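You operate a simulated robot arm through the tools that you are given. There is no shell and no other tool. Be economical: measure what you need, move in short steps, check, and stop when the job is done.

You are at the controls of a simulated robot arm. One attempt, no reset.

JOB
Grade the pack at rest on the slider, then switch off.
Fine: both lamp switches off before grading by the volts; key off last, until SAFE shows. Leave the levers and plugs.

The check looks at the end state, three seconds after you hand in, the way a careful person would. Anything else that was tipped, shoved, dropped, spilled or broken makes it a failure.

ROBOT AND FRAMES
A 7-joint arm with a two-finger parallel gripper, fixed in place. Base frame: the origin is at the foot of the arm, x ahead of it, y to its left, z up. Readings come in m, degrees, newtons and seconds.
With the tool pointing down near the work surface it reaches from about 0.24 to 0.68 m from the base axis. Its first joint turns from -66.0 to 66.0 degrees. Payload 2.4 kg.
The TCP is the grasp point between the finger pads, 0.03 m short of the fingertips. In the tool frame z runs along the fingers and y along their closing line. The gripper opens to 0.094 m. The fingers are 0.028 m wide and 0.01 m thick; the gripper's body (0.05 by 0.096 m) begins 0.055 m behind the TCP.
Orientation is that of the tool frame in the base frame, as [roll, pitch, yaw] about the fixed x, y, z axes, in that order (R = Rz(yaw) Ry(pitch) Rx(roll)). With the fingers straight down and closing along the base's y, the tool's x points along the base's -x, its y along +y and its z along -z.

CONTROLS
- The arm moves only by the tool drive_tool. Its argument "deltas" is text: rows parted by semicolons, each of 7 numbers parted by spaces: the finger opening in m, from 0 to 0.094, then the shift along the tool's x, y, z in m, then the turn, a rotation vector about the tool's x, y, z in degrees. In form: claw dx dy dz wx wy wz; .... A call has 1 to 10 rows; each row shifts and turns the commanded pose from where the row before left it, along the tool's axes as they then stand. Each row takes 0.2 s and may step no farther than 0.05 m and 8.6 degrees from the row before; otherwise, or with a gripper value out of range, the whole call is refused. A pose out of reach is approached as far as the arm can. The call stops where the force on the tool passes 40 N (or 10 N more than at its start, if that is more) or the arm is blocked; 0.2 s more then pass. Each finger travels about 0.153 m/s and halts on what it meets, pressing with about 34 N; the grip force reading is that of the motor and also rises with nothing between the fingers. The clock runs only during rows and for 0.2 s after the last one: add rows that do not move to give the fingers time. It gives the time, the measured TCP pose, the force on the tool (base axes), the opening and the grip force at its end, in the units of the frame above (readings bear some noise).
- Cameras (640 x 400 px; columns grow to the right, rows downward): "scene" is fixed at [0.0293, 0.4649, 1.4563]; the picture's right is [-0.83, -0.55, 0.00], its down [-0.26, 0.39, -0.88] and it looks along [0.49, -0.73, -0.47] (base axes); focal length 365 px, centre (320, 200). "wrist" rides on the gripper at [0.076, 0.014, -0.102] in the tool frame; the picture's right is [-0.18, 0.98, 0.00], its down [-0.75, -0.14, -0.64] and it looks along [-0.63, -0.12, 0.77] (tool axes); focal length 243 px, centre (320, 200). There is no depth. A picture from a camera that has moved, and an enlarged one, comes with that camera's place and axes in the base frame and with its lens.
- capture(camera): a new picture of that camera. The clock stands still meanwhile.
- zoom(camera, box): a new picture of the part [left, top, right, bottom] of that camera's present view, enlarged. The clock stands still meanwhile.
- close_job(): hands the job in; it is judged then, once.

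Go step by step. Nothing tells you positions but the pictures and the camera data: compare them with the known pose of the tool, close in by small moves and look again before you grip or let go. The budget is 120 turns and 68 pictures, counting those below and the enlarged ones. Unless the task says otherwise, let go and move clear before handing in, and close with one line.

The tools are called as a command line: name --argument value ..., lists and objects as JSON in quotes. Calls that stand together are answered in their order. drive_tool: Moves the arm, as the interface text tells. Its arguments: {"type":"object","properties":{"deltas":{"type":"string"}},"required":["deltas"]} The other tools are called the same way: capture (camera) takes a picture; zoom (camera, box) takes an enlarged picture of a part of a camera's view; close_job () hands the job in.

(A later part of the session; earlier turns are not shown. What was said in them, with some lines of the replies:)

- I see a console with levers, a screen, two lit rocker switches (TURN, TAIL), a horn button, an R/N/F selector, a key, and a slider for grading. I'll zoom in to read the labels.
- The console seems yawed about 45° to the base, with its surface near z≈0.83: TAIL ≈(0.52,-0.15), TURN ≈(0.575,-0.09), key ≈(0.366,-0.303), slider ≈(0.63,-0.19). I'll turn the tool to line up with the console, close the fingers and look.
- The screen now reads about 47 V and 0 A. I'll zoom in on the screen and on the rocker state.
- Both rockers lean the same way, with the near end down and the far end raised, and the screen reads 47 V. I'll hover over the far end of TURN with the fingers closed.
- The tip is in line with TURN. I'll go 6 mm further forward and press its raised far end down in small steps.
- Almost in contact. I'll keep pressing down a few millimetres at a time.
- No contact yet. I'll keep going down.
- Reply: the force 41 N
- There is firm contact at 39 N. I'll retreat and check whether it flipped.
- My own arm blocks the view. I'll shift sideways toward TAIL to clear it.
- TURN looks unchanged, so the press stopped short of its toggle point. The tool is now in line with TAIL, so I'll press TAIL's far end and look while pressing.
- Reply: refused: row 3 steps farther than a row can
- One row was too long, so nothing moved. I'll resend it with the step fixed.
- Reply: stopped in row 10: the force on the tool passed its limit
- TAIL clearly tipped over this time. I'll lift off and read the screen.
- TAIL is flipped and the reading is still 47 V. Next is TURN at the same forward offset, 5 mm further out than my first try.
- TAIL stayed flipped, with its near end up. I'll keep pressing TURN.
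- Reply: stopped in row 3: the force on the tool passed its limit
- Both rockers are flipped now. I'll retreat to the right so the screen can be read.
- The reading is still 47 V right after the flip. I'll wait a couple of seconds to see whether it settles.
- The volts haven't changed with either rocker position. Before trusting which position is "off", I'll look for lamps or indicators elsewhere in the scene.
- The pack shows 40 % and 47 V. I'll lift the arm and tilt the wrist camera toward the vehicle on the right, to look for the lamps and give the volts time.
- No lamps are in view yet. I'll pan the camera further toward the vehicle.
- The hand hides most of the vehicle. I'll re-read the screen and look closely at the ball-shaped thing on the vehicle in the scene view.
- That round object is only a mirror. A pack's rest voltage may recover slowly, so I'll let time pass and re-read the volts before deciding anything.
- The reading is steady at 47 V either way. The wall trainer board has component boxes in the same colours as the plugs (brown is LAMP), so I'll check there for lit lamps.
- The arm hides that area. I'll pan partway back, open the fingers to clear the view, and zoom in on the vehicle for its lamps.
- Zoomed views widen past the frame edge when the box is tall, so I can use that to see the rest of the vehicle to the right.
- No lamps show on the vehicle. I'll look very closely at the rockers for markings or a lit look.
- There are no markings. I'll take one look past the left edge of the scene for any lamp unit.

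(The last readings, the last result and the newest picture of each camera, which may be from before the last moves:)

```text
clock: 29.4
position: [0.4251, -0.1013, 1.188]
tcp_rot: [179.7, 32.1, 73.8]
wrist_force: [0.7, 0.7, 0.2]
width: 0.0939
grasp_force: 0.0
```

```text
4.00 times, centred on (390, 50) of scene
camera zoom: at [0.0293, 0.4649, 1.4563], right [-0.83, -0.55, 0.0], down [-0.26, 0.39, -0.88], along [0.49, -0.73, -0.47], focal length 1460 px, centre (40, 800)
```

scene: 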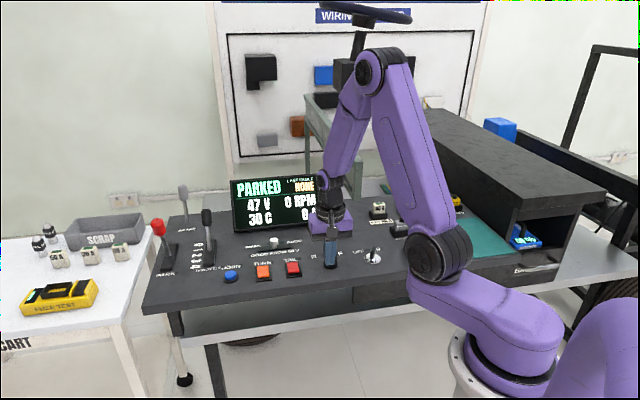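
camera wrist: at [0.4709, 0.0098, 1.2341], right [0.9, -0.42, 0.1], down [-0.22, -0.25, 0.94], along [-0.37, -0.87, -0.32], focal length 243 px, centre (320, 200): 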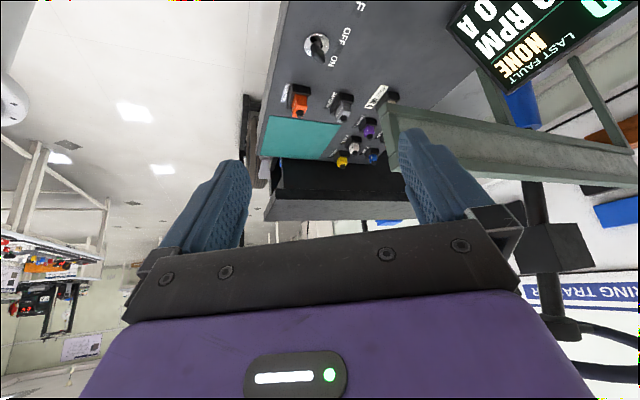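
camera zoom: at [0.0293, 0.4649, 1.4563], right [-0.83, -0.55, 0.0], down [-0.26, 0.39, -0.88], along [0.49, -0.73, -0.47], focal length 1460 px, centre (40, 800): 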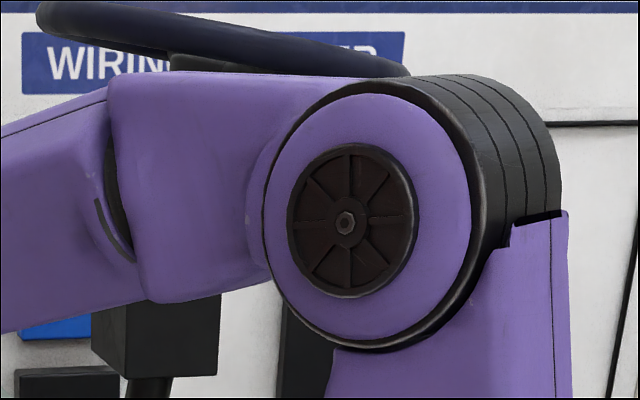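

I found no lamp indicator anywhere. Both switches had to be acted on and both now sit in the opposite position, so I take them as off. The volts are 47 either way, below 50, so the grade is WEAK. I'll bring the tool back upright and in line with the console.

drive_tool --deltas "0.05 0 0 0 0 8 0;0 0 0 0 0 8 0;0 0 0 0 0 8 0;0 0 0 0 0 8 0;0 0 0 0 0 0 -8.5;0 0 0 0 0 0 -8.5;0 0 0 0 0 0 -8.5;0 0 0 0 0 0 -8.5;0 0 0 0 0 0 -8.5;0 0 0 0 0 0 -8.5"

drive_tool --deltas "0 0 0 0 0 0 -5;0 0 0 0 0 0 -5.2;0 0 0 0 0 0 0;0 0 0 0 0 0 0"

zoom --camera "scene" --box '[220, 170, 330, 290]'

```text
clock: 31.6
position: [0.4259, -0.0995, 1.1851]
tcp_rot: [179.8, 0.3, 125.1]
wrist_force: [0.8, -0.2, -0.1]
width: 0.0001
grasp_force: 33.1
```

```text
clock: 32.6
position: [0.4263, -0.0999, 1.1845]
tcp_rot: [179.8, 0.3, 135.2]
wrist_force: [0.6, -0.9, -0.5]
width: 0.0001
grasp_force: 32.9
```

```text
3.33 times, centred on (275, 230) of scene
camera zoom: at [0.0293, 0.4649, 1.4563], right [-0.83, -0.55, 0.0], down [-0.26, 0.39, -0.88], along [0.49, -0.73, -0.47], focal length 1216 px, centre (470, 100)
```

zoom: 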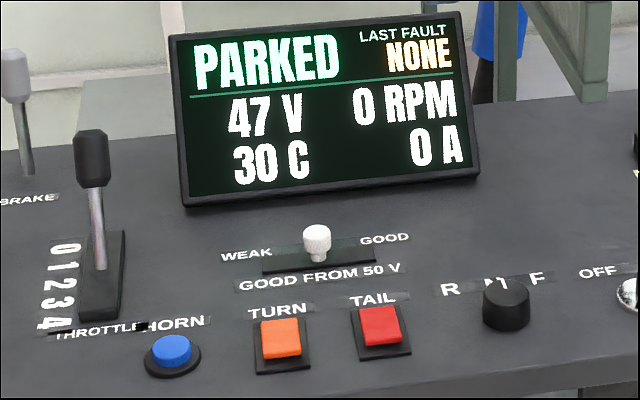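

Still 47 V. Next I'll go to a hover on the GOOD side of the slider knob.

drive_tool --deltas "0 -0.028 0.0035 0.0364 0 0 0;0 -0.028 0.0035 0.0364 0 0 0;0 -0.028 0.0035 0.0364 0 0 0;0 -0.028 0.0035 0.0364 0 0 0;0 -0.028 0.0035 0.0364 0 0 0;0 -0.028 0.0035 0.0364 0 0 0;0 -0.028 0.0035 0.0364 0 0 0;0 0 0 0 0 0 0"

capture --camera "wrist"

zoom --camera "scene" --box '[220, 190, 330, 270]'

```text
clock: 34.5
position: [0.5835, -0.2217, 0.9333]
tcp_rot: [179.8, 0.3, 135.2]
wrist_force: [-0.6, -0.2, 0.3]
width: 0.0
grasp_force: 33.0
```

```text
19 pictures are left
camera wrist: at [0.5391, -0.1573, 1.0351], right [0.82, 0.57, 0.0], down [0.43, -0.63, 0.65], along [0.37, -0.53, -0.76], focal length 243 px, centre (320, 200)
```

wrist: 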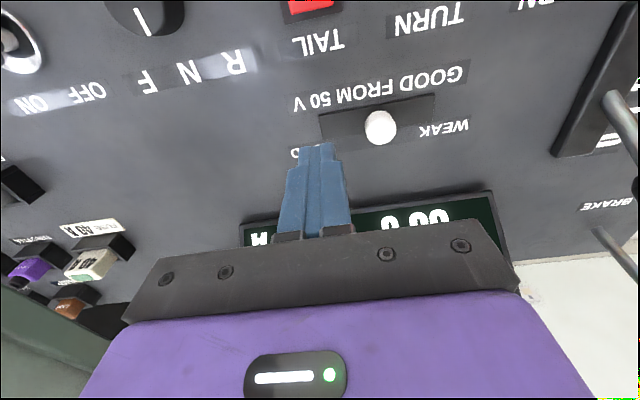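

```text
5.00 times, centred on (275, 230) of scene
camera zoom: at [0.0293, 0.4649, 1.4563], right [-0.83, -0.55, 0.0], down [-0.26, 0.39, -0.88], along [0.49, -0.73, -0.47], focal length 1824 px, centre (545, 50)
```

zoom: 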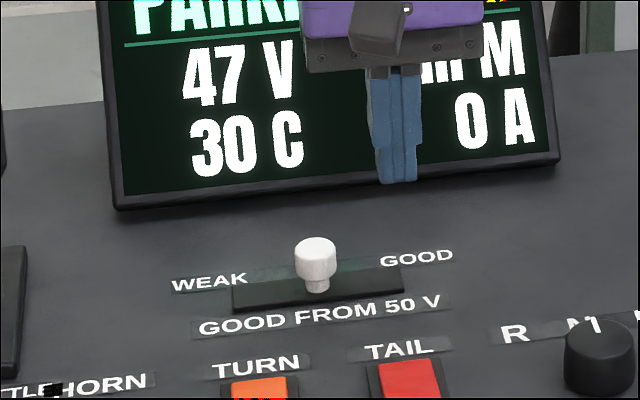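

The knob is about 48 mm to the tool's +y and 2 mm forward. I'll lower the tip beside it, clear of the slot, then push toward WEAK.

drive_tool --deltas "0 -0.002 0 0.03 0 0 0;0 0 0 0.02 0 0 0;0 0 0 0.005 0 0 0;0 0 0.01 0 0 0 0;0 0 0.01 0 0 0 0;0 0 0.008 0 0 0 0;0 0 0.008 0 0 0 0"

zoom --camera "scene" --box '[220, 190, 330, 270]'

```text
clock: 36.0
position: [0.6097, -0.196, 0.8764]
tcp_rot: [179.8, 0.3, 135.2]
wrist_force: [0.0, -0.2, -0.1]
width: 0.0
grasp_force: 33.4
```

```text
5.00 times, centred on (275, 230) of scene
camera zoom: at [0.0293, 0.4649, 1.4563], right [-0.83, -0.55, 0.0], down [-0.26, 0.39, -0.88], along [0.49, -0.73, -0.47], focal length 1824 px, centre (545, 50)
```

zoom: 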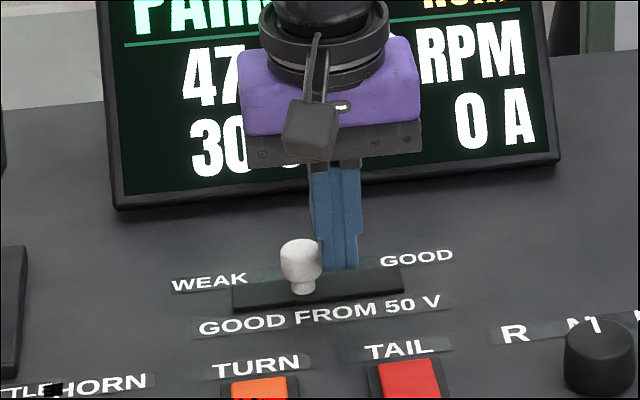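

The knob is sliding toward WEAK without resistance. I'll keep pushing in small steps until it reaches the end.

drive_tool --deltas "0 0 0.006 0 0 0 0;0 0 0.006 0 0 0 0;0 0 0.005 0 0 0 0;0 0 0.004 0 0 0 0"

zoom --camera "scene" --box '[220, 190, 330, 270]'

```text
clock: 37.0
position: [0.6256, -0.1822, 0.8769]
tcp_rot: [179.8, 0.3, 135.2]
wrist_force: [-0.7, 0.7, -0.2]
width: 0.0
grasp_force: 33.1
```

```text
5.00 times, centred on (275, 230) of scene
camera zoom: at [0.0293, 0.4649, 1.4563], right [-0.83, -0.55, 0.0], down [-0.26, 0.39, -0.88], along [0.49, -0.73, -0.47], focal length 1824 px, centre (545, 50)
```

zoom: 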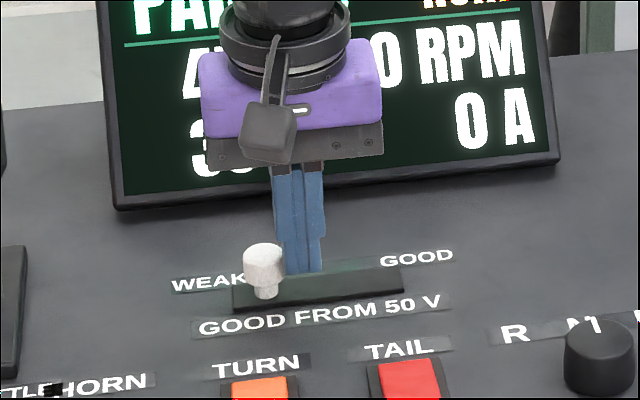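

drive_tool --deltas "0 0 0.004 0 0 0 0;0 0 0.004 0 0 0 0;0 0 0.003 0 0 0 0;0 0 0 0 0 0 0"

zoom --camera "scene" --box '[220, 190, 330, 270]'

```text
clock: 38.0
position: [0.6292, -0.1796, 0.8764]
tcp_rot: [-179.9, 0.1, 134.8]
wrist_force: [-24.9, -16.3, 6.1]
width: 0.0001
grasp_force: 32.8
```

```text
5.00 times, centred on (275, 230) of scene
camera zoom: at [0.0286, 0.4645, 1.4564], right [-0.83, -0.55, 0.0], down [-0.26, 0.39, -0.88], along [0.49, -0.73, -0.47], focal length 1824 px, centre (545, 50)
```

zoom: 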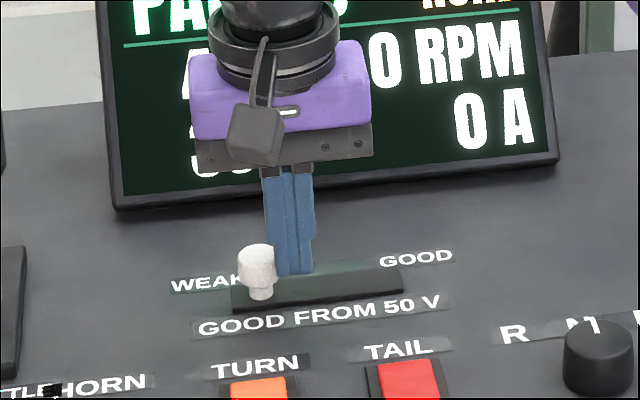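

The knob is at its WEAK stop. I'll back off, rise, and move to a viewpoint over the key.

drive_tool --deltas "0 0 -0.01 0 0 0 0;0 0 -0.003 -0.045 0 0 0;0 0 0 -0.045 0 0 0;0 0.03 -0.037 -0.01 0 0 0;0 0.03 -0.037 -0.01 0 0 0;0 0.03 -0.037 -0.014 0 0 0;0 0.03 -0.037 0 0 0 0;0 0.03 -0.037 0 0 0 0;0 0.03 -0.037 0 0 0 0;0 0.03 -0.037 0 0 0 0"

capture --camera "wrist"

zoom --camera "scene" --box '[220, 170, 400, 290]'

```text
clock: 40.2
position: [0.2907, -0.2186, 0.9977]
tcp_rot: [179.8, 0.3, 135.2]
wrist_force: [-1.3, -0.3, 0.9]
width: 0.0
grasp_force: 33.2
```

```text
14 pictures are left
camera wrist: at [0.2453, -0.1547, 1.1002], right [0.82, 0.57, 0.0], down [0.43, -0.63, 0.65], along [0.37, -0.53, -0.76], focal length 243 px, centre (320, 200)
```

wrist: 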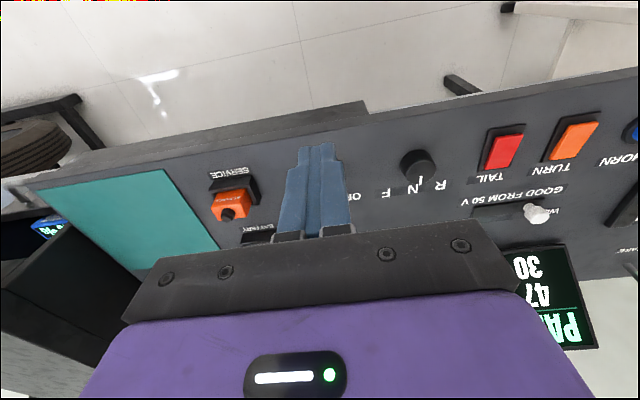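

```text
3.33 times, centred on (310, 230) of scene
camera zoom: at [0.0293, 0.4649, 1.4563], right [-0.83, -0.55, 0.0], down [-0.26, 0.39, -0.88], along [0.49, -0.73, -0.47], focal length 1216 px, centre (353, 100)
```

zoom: 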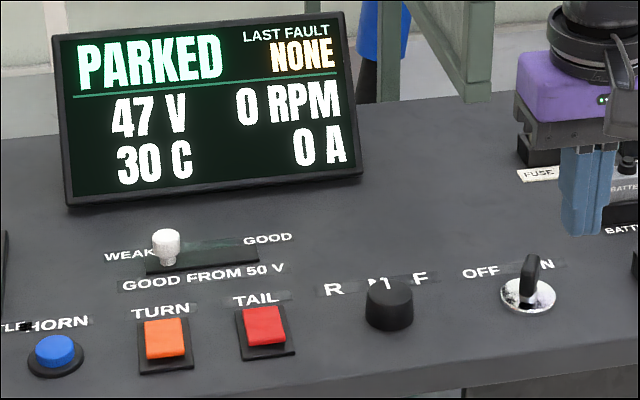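

The slider is at WEAK and the selector is still on N. The fingers hide the key, so I'll open them and move over it.

drive_tool --deltas "0.06 -0.04 0 0.014 0 0 0;0.094 -0.04 0 0.014 0 0 0;0.094 -0.04 0 0.014 0 0 0;0.094 0 0 0 0 0 0"

zoom --camera "wrist" --box '[200, 30, 440, 180]'

```text
clock: 41.2
position: [0.3776, -0.3051, 0.9568]
tcp_rot: [179.8, 0.3, 135.1]
wrist_force: [-0.7, 0.2, -0.5]
width: 0.0941
grasp_force: 0.1
```

```text
2.67 times, centred on (320, 105) of wrist
camera zoom: at [0.3325, -0.2419, 1.0587], right [0.82, 0.57, 0.0], down [0.43, -0.63, 0.65], along [0.37, -0.53, -0.76], focal length 647 px, centre (320, 453)
```

zoom: 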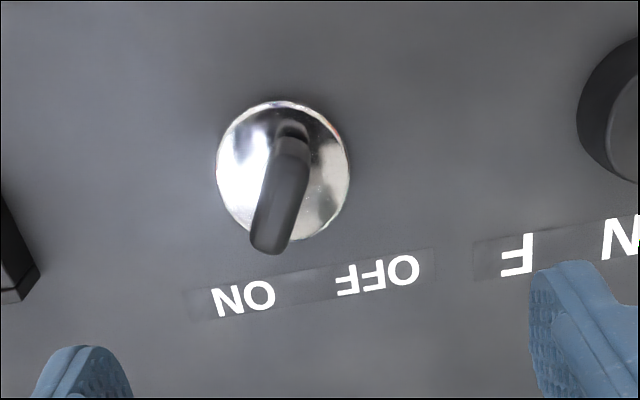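

The key's bow points toward ON, roughly 30–40° off straight ahead. I'll centre over it at about (0.364,-0.305), turn the tool to match the bow and look again.

drive_tool --deltas "0.07 0.0097 -0.0105 0.01 0 0 0;0.06 0 0 0 0 0 8;0.06 0 0 0 0 0 8;0.06 0 0 0 0 0 8;0.06 0 0 0.01 0 0 8;0.06 0 0 0 0 0 0"

zoom --camera "wrist" --box '[200, 80, 440, 230]'

zoom --camera "scene" --box '[340, 220, 410, 275]'

```text
clock: 42.6
position: [0.3619, -0.3035, 0.9375]
tcp_rot: [179.7, 0.2, 103.1]
wrist_force: [0.9, 0.1, -0.5]
width: 0.06
grasp_force: 0.0
```

```text
2.67 times, centred on (320, 155) of wrist
camera zoom: at [0.3576, -0.2262, 1.04], right [1.0, 0.04, 0.01], down [0.03, -0.76, 0.64], along [0.03, -0.64, -0.77], focal length 647 px, centre (320, 320)
```

zoom: 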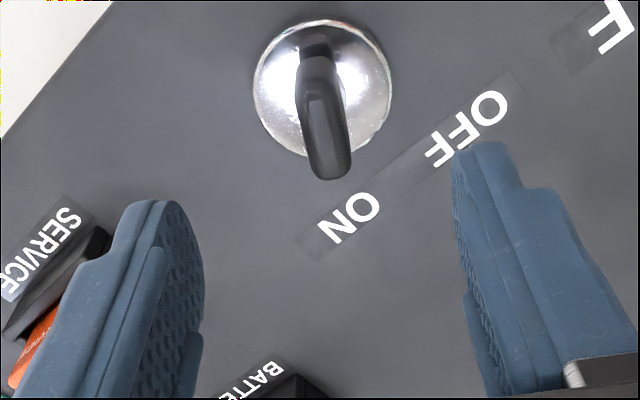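

```text
7.27 times, centred on (375, 248) of scene
camera zoom: at [0.0293, 0.4649, 1.4563], right [-0.83, -0.55, 0.0], down [-0.26, 0.39, -0.88], along [0.49, -0.73, -0.47], focal length 2654 px, centre (-80, -146)
```

zoom: 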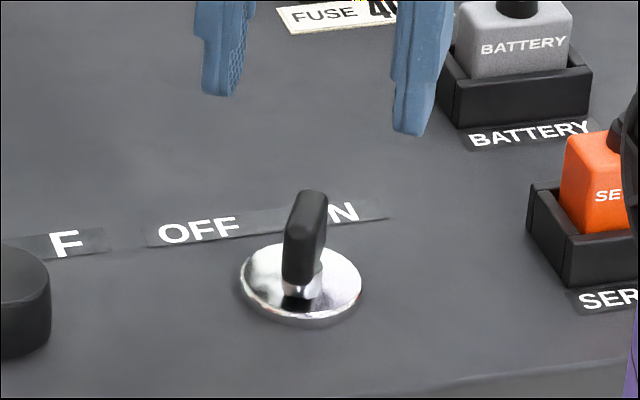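

The tool is centred on the key and within about 5° of the bow. I'll go down around it and close gently.

drive_tool --deltas "0.06 0.0 0 0.03 0 0 5;0.06 0 0 0.025 0 0 0;0.06 0 0 0.008 0 0 0;0.06 0 0 0.005 0 0 0;0.03 0 0 0 0 0 0;0.01 0 0 0 0 0 0;0 0 0 0 0 0 0;0 0 0 0 0 0 0"

zoom --camera "scene" --box '[340, 210, 410, 275]'

```text
clock: 44.5
position: [0.363, -0.3022, 0.8694]
tcp_rot: [179.6, 0.2, 98.3]
wrist_force: [8.4, 0.1, -7.1]
width: 0.0153
grasp_force: 45.2
```

```text
6.15 times, centred on (375, 242) of scene
camera zoom: at [0.0297, 0.4649, 1.4563], right [-0.83, -0.55, 0.0], down [-0.26, 0.39, -0.88], along [0.49, -0.73, -0.47], focal length 2246 px, centre (-18, -62)
```

zoom: 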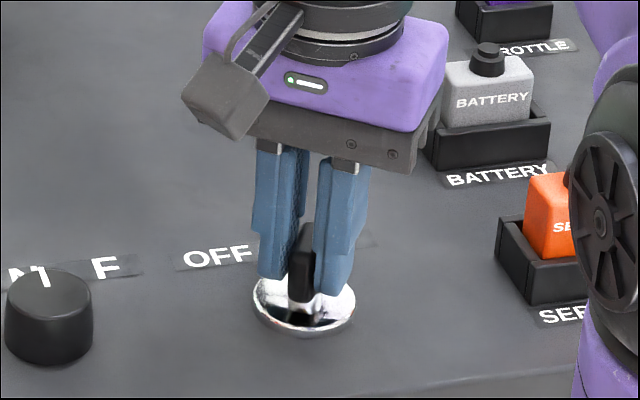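

The bow is gripped, with a 15 mm opening. I'll turn it counter-clockwise toward OFF in steps and watch the force.

drive_tool --deltas "0 0 0 0 0 0 -8;0 0 0 0 0 0 -8;0 0 0 0 0 0 -8;0 0 0 0 0 0 -8;0 0 0 0 0 0 -8"

zoom --camera "scene" --box '[220, 170, 400, 290]'

```text
clock: 45.6
position: [0.3601, -0.3049, 0.8688]
tcp_rot: [179.9, 0.0, 138.2]
wrist_force: [-14.2, -4.2, -8.8]
width: 0.0127
grasp_force: 45.3
```

```text
3.33 times, centred on (310, 230) of scene
camera zoom: at [0.0291, 0.4647, 1.4563], right [-0.83, -0.55, 0.0], down [-0.26, 0.39, -0.88], along [0.49, -0.73, -0.47], focal length 1216 px, centre (353, 100)
```

zoom: 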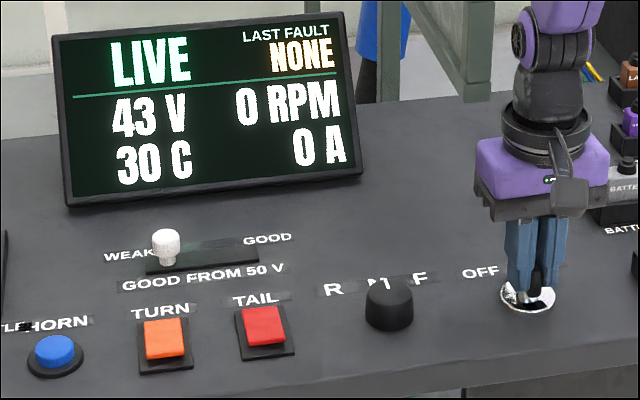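

The screen now says LIVE and the volts are falling (43 V), so the key has cut off and the bus is bleeding down. I'll carry on turning toward the OFF stop.

drive_tool --deltas "0 0 0 0 0 0 -6;0 0 0 0 0 0 -6;0 0 0 0 0 0 -6;0 0 0 0 0 0 0"

zoom --camera "scene" --box '[220, 170, 400, 290]'

```text
clock: 46.6
position: [0.3596, -0.3053, 0.8687]
tcp_rot: [179.9, -0.1, 155.9]
wrist_force: [-34.1, -8.8, -0.5]
width: 0.0131
grasp_force: 44.9
```

```text
3.33 times, centred on (310, 230) of scene
camera zoom: at [0.0286, 0.4647, 1.4564], right [-0.83, -0.55, 0.0], down [-0.26, 0.39, -0.88], along [0.49, -0.73, -0.47], focal length 1216 px, centre (353, 100)
```

zoom: 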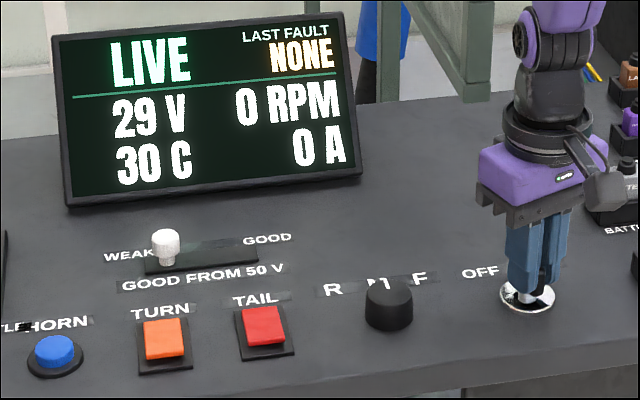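

The side force is rising, so the key is probably at its stop. I'll let go, lift clear, and wait for SAFE.

drive_tool --deltas "0.03 0 0 0 0 0 0;0.05 0 0 0 0 0 0;0.05 0 0 -0.03 0 0 0;0.05 0 0 -0.045 0 0 0;0.05 0.02 0 -0.045 0 0 0;0.05 0.04 0 -0.02 0 0 0;0.05 0.04 0 0 0 0 0;0.05 0 0 0 0 0 0;0.05 0 0 0 0 0 0;0.05 0 0 0 0 0 0"

zoom --camera "scene" --box '[220, 170, 400, 290]'

```text
clock: 48.9
position: [0.2707, -0.2631, 1.007]
tcp_rot: [-179.9, 0.4, 156.2]
wrist_force: [-0.6, 0.5, -0.1]
width: 0.05
grasp_force: 0.1
```

```text
3.33 times, centred on (310, 230) of scene
camera zoom: at [0.0293, 0.4649, 1.4563], right [-0.83, -0.55, 0.0], down [-0.26, 0.39, -0.88], along [0.49, -0.73, -0.47], focal length 1216 px, centre (353, 100)
```

zoom: 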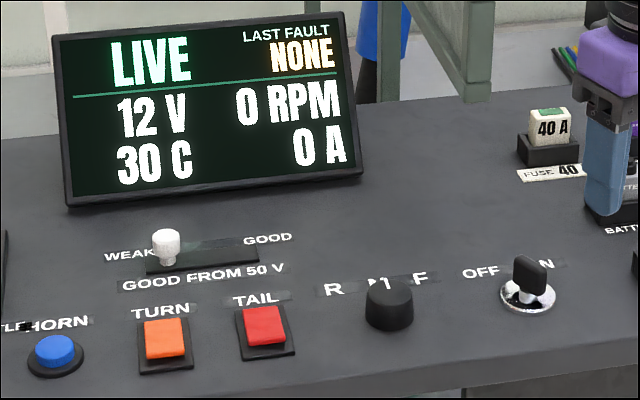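

The key now points to OFF and the bus is down to 12 V. I'll wait for SAFE.

drive_tool --deltas "0.05 0 0 0 0 0 0;0.05 0 0 0 0 0 0;0.05 0 0 0 0 0 0;0.05 0 0 0 0 0 0;0.05 0 0 0 0 0 0;0.05 0 0 0 0 0 0;0.05 0 0 0 0 0 0;0.05 0 0 0 0 0 0;0.05 0 0 0 0 0 0;0.05 0 0 0 0 0 0"

drive_tool --deltas "0.05 0 0 0 0 0 0;0.05 0 0 0 0 0 0;0.05 0 0 0 0 0 0;0.05 0 0 0 0 0 0;0.05 0 0 0 0 0 0;0.05 0 0 0 0 0 0;0.05 0 0 0 0 0 0;0.05 0 0 0 0 0 0;0.05 0 0 0 0 0 0;0.05 0 0 0 0 0 0"

zoom --camera "scene" --box '[220, 170, 400, 290]'

```text
clock: 51.0
position: [0.2702, -0.2625, 1.0081]
tcp_rot: [179.9, 0.4, 156.1]
wrist_force: [-0.6, 0.4, 0.0]
width: 0.0501
grasp_force: 0.1
```

```text
clock: 53.2
position: [0.2703, -0.2631, 1.0085]
tcp_rot: [179.9, 0.4, 156.2]
wrist_force: [-0.5, 0.4, 0.1]
width: 0.05
grasp_force: 0.1
```

```text
3.33 times, centred on (310, 230) of scene
camera zoom: at [0.0293, 0.4649, 1.4563], right [-0.83, -0.55, 0.0], down [-0.26, 0.39, -0.88], along [0.49, -0.73, -0.47], focal length 1216 px, centre (353, 100)
```

zoom: 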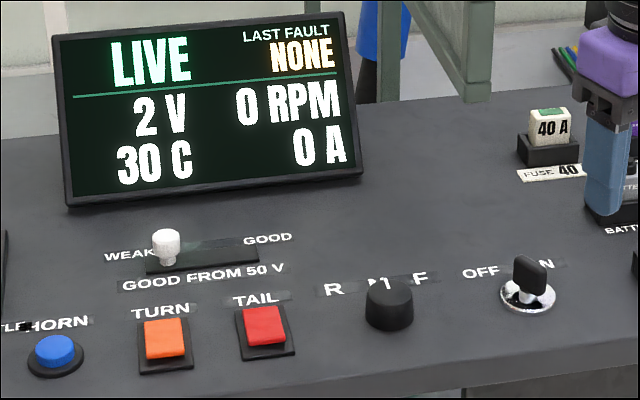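

drive_tool --deltas "0.05 0 0 0 0 0 0;0.05 0 0 0 0 0 0;0.05 0 0 0 0 0 0;0.05 0 0 0 0 0 0;0.05 0 0 0 0 0 0;0.05 0 0 0 0 0 0;0.05 0 0 0 0 0 0;0.05 0 0 0 0 0 0;0.05 0 0 0 0 0 0;0.05 0 0 0 0 0 0"

drive_tool --deltas "0.05 0 0 0 0 0 0;0.05 0 0 0 0 0 0;0.05 0 0 0 0 0 0;0.05 0 0 0 0 0 0;0.05 0 0 0 0 0 0;0.05 0 0 0 0 0 0;0.05 0 0 0 0 0 0;0.05 0 0 0 0 0 0;0.05 0 0 0 0 0 0;0.05 0 0 0 0 0 0"

zoom --camera "scene" --box '[220, 170, 400, 290]'

```text
clock: 55.5
position: [0.2702, -0.2642, 1.0083]
tcp_rot: [-180.0, 0.4, 156.1]
wrist_force: [0.7, 0.1, -0.7]
width: 0.0499
grasp_force: 0.1
```

```text
clock: 57.6
position: [0.2706, -0.2641, 1.0073]
tcp_rot: [180.0, 0.4, 156.2]
wrist_force: [0.2, 0.8, 0.8]
width: 0.0499
grasp_force: 0.0
```

```text
3.33 times, centred on (310, 230) of scene
camera zoom: at [0.0293, 0.4649, 1.4563], right [-0.83, -0.55, 0.0], down [-0.26, 0.39, -0.88], along [0.49, -0.73, -0.47], focal length 1216 px, centre (353, 100)
```

zoom: 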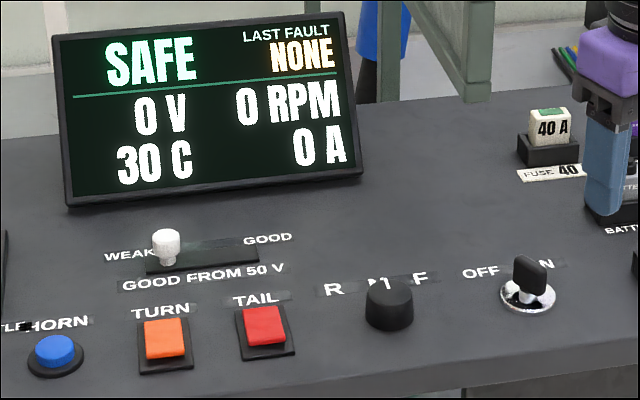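

SAFE shows at 0 V, the key points to OFF, the slider is at WEAK, both rockers are flipped and the arm is clear. I'm handing in.

close_job

```text
The job is handed in.
```

I graded the pack WEAK (47 V, below the 50 V mark) and turned the key off last; the screen shows SAFE at 0 V. I can't confirm the lamp switches are off: both are flipped from where they started, but they have no markings, the volts never changed, and I saw no lamps.
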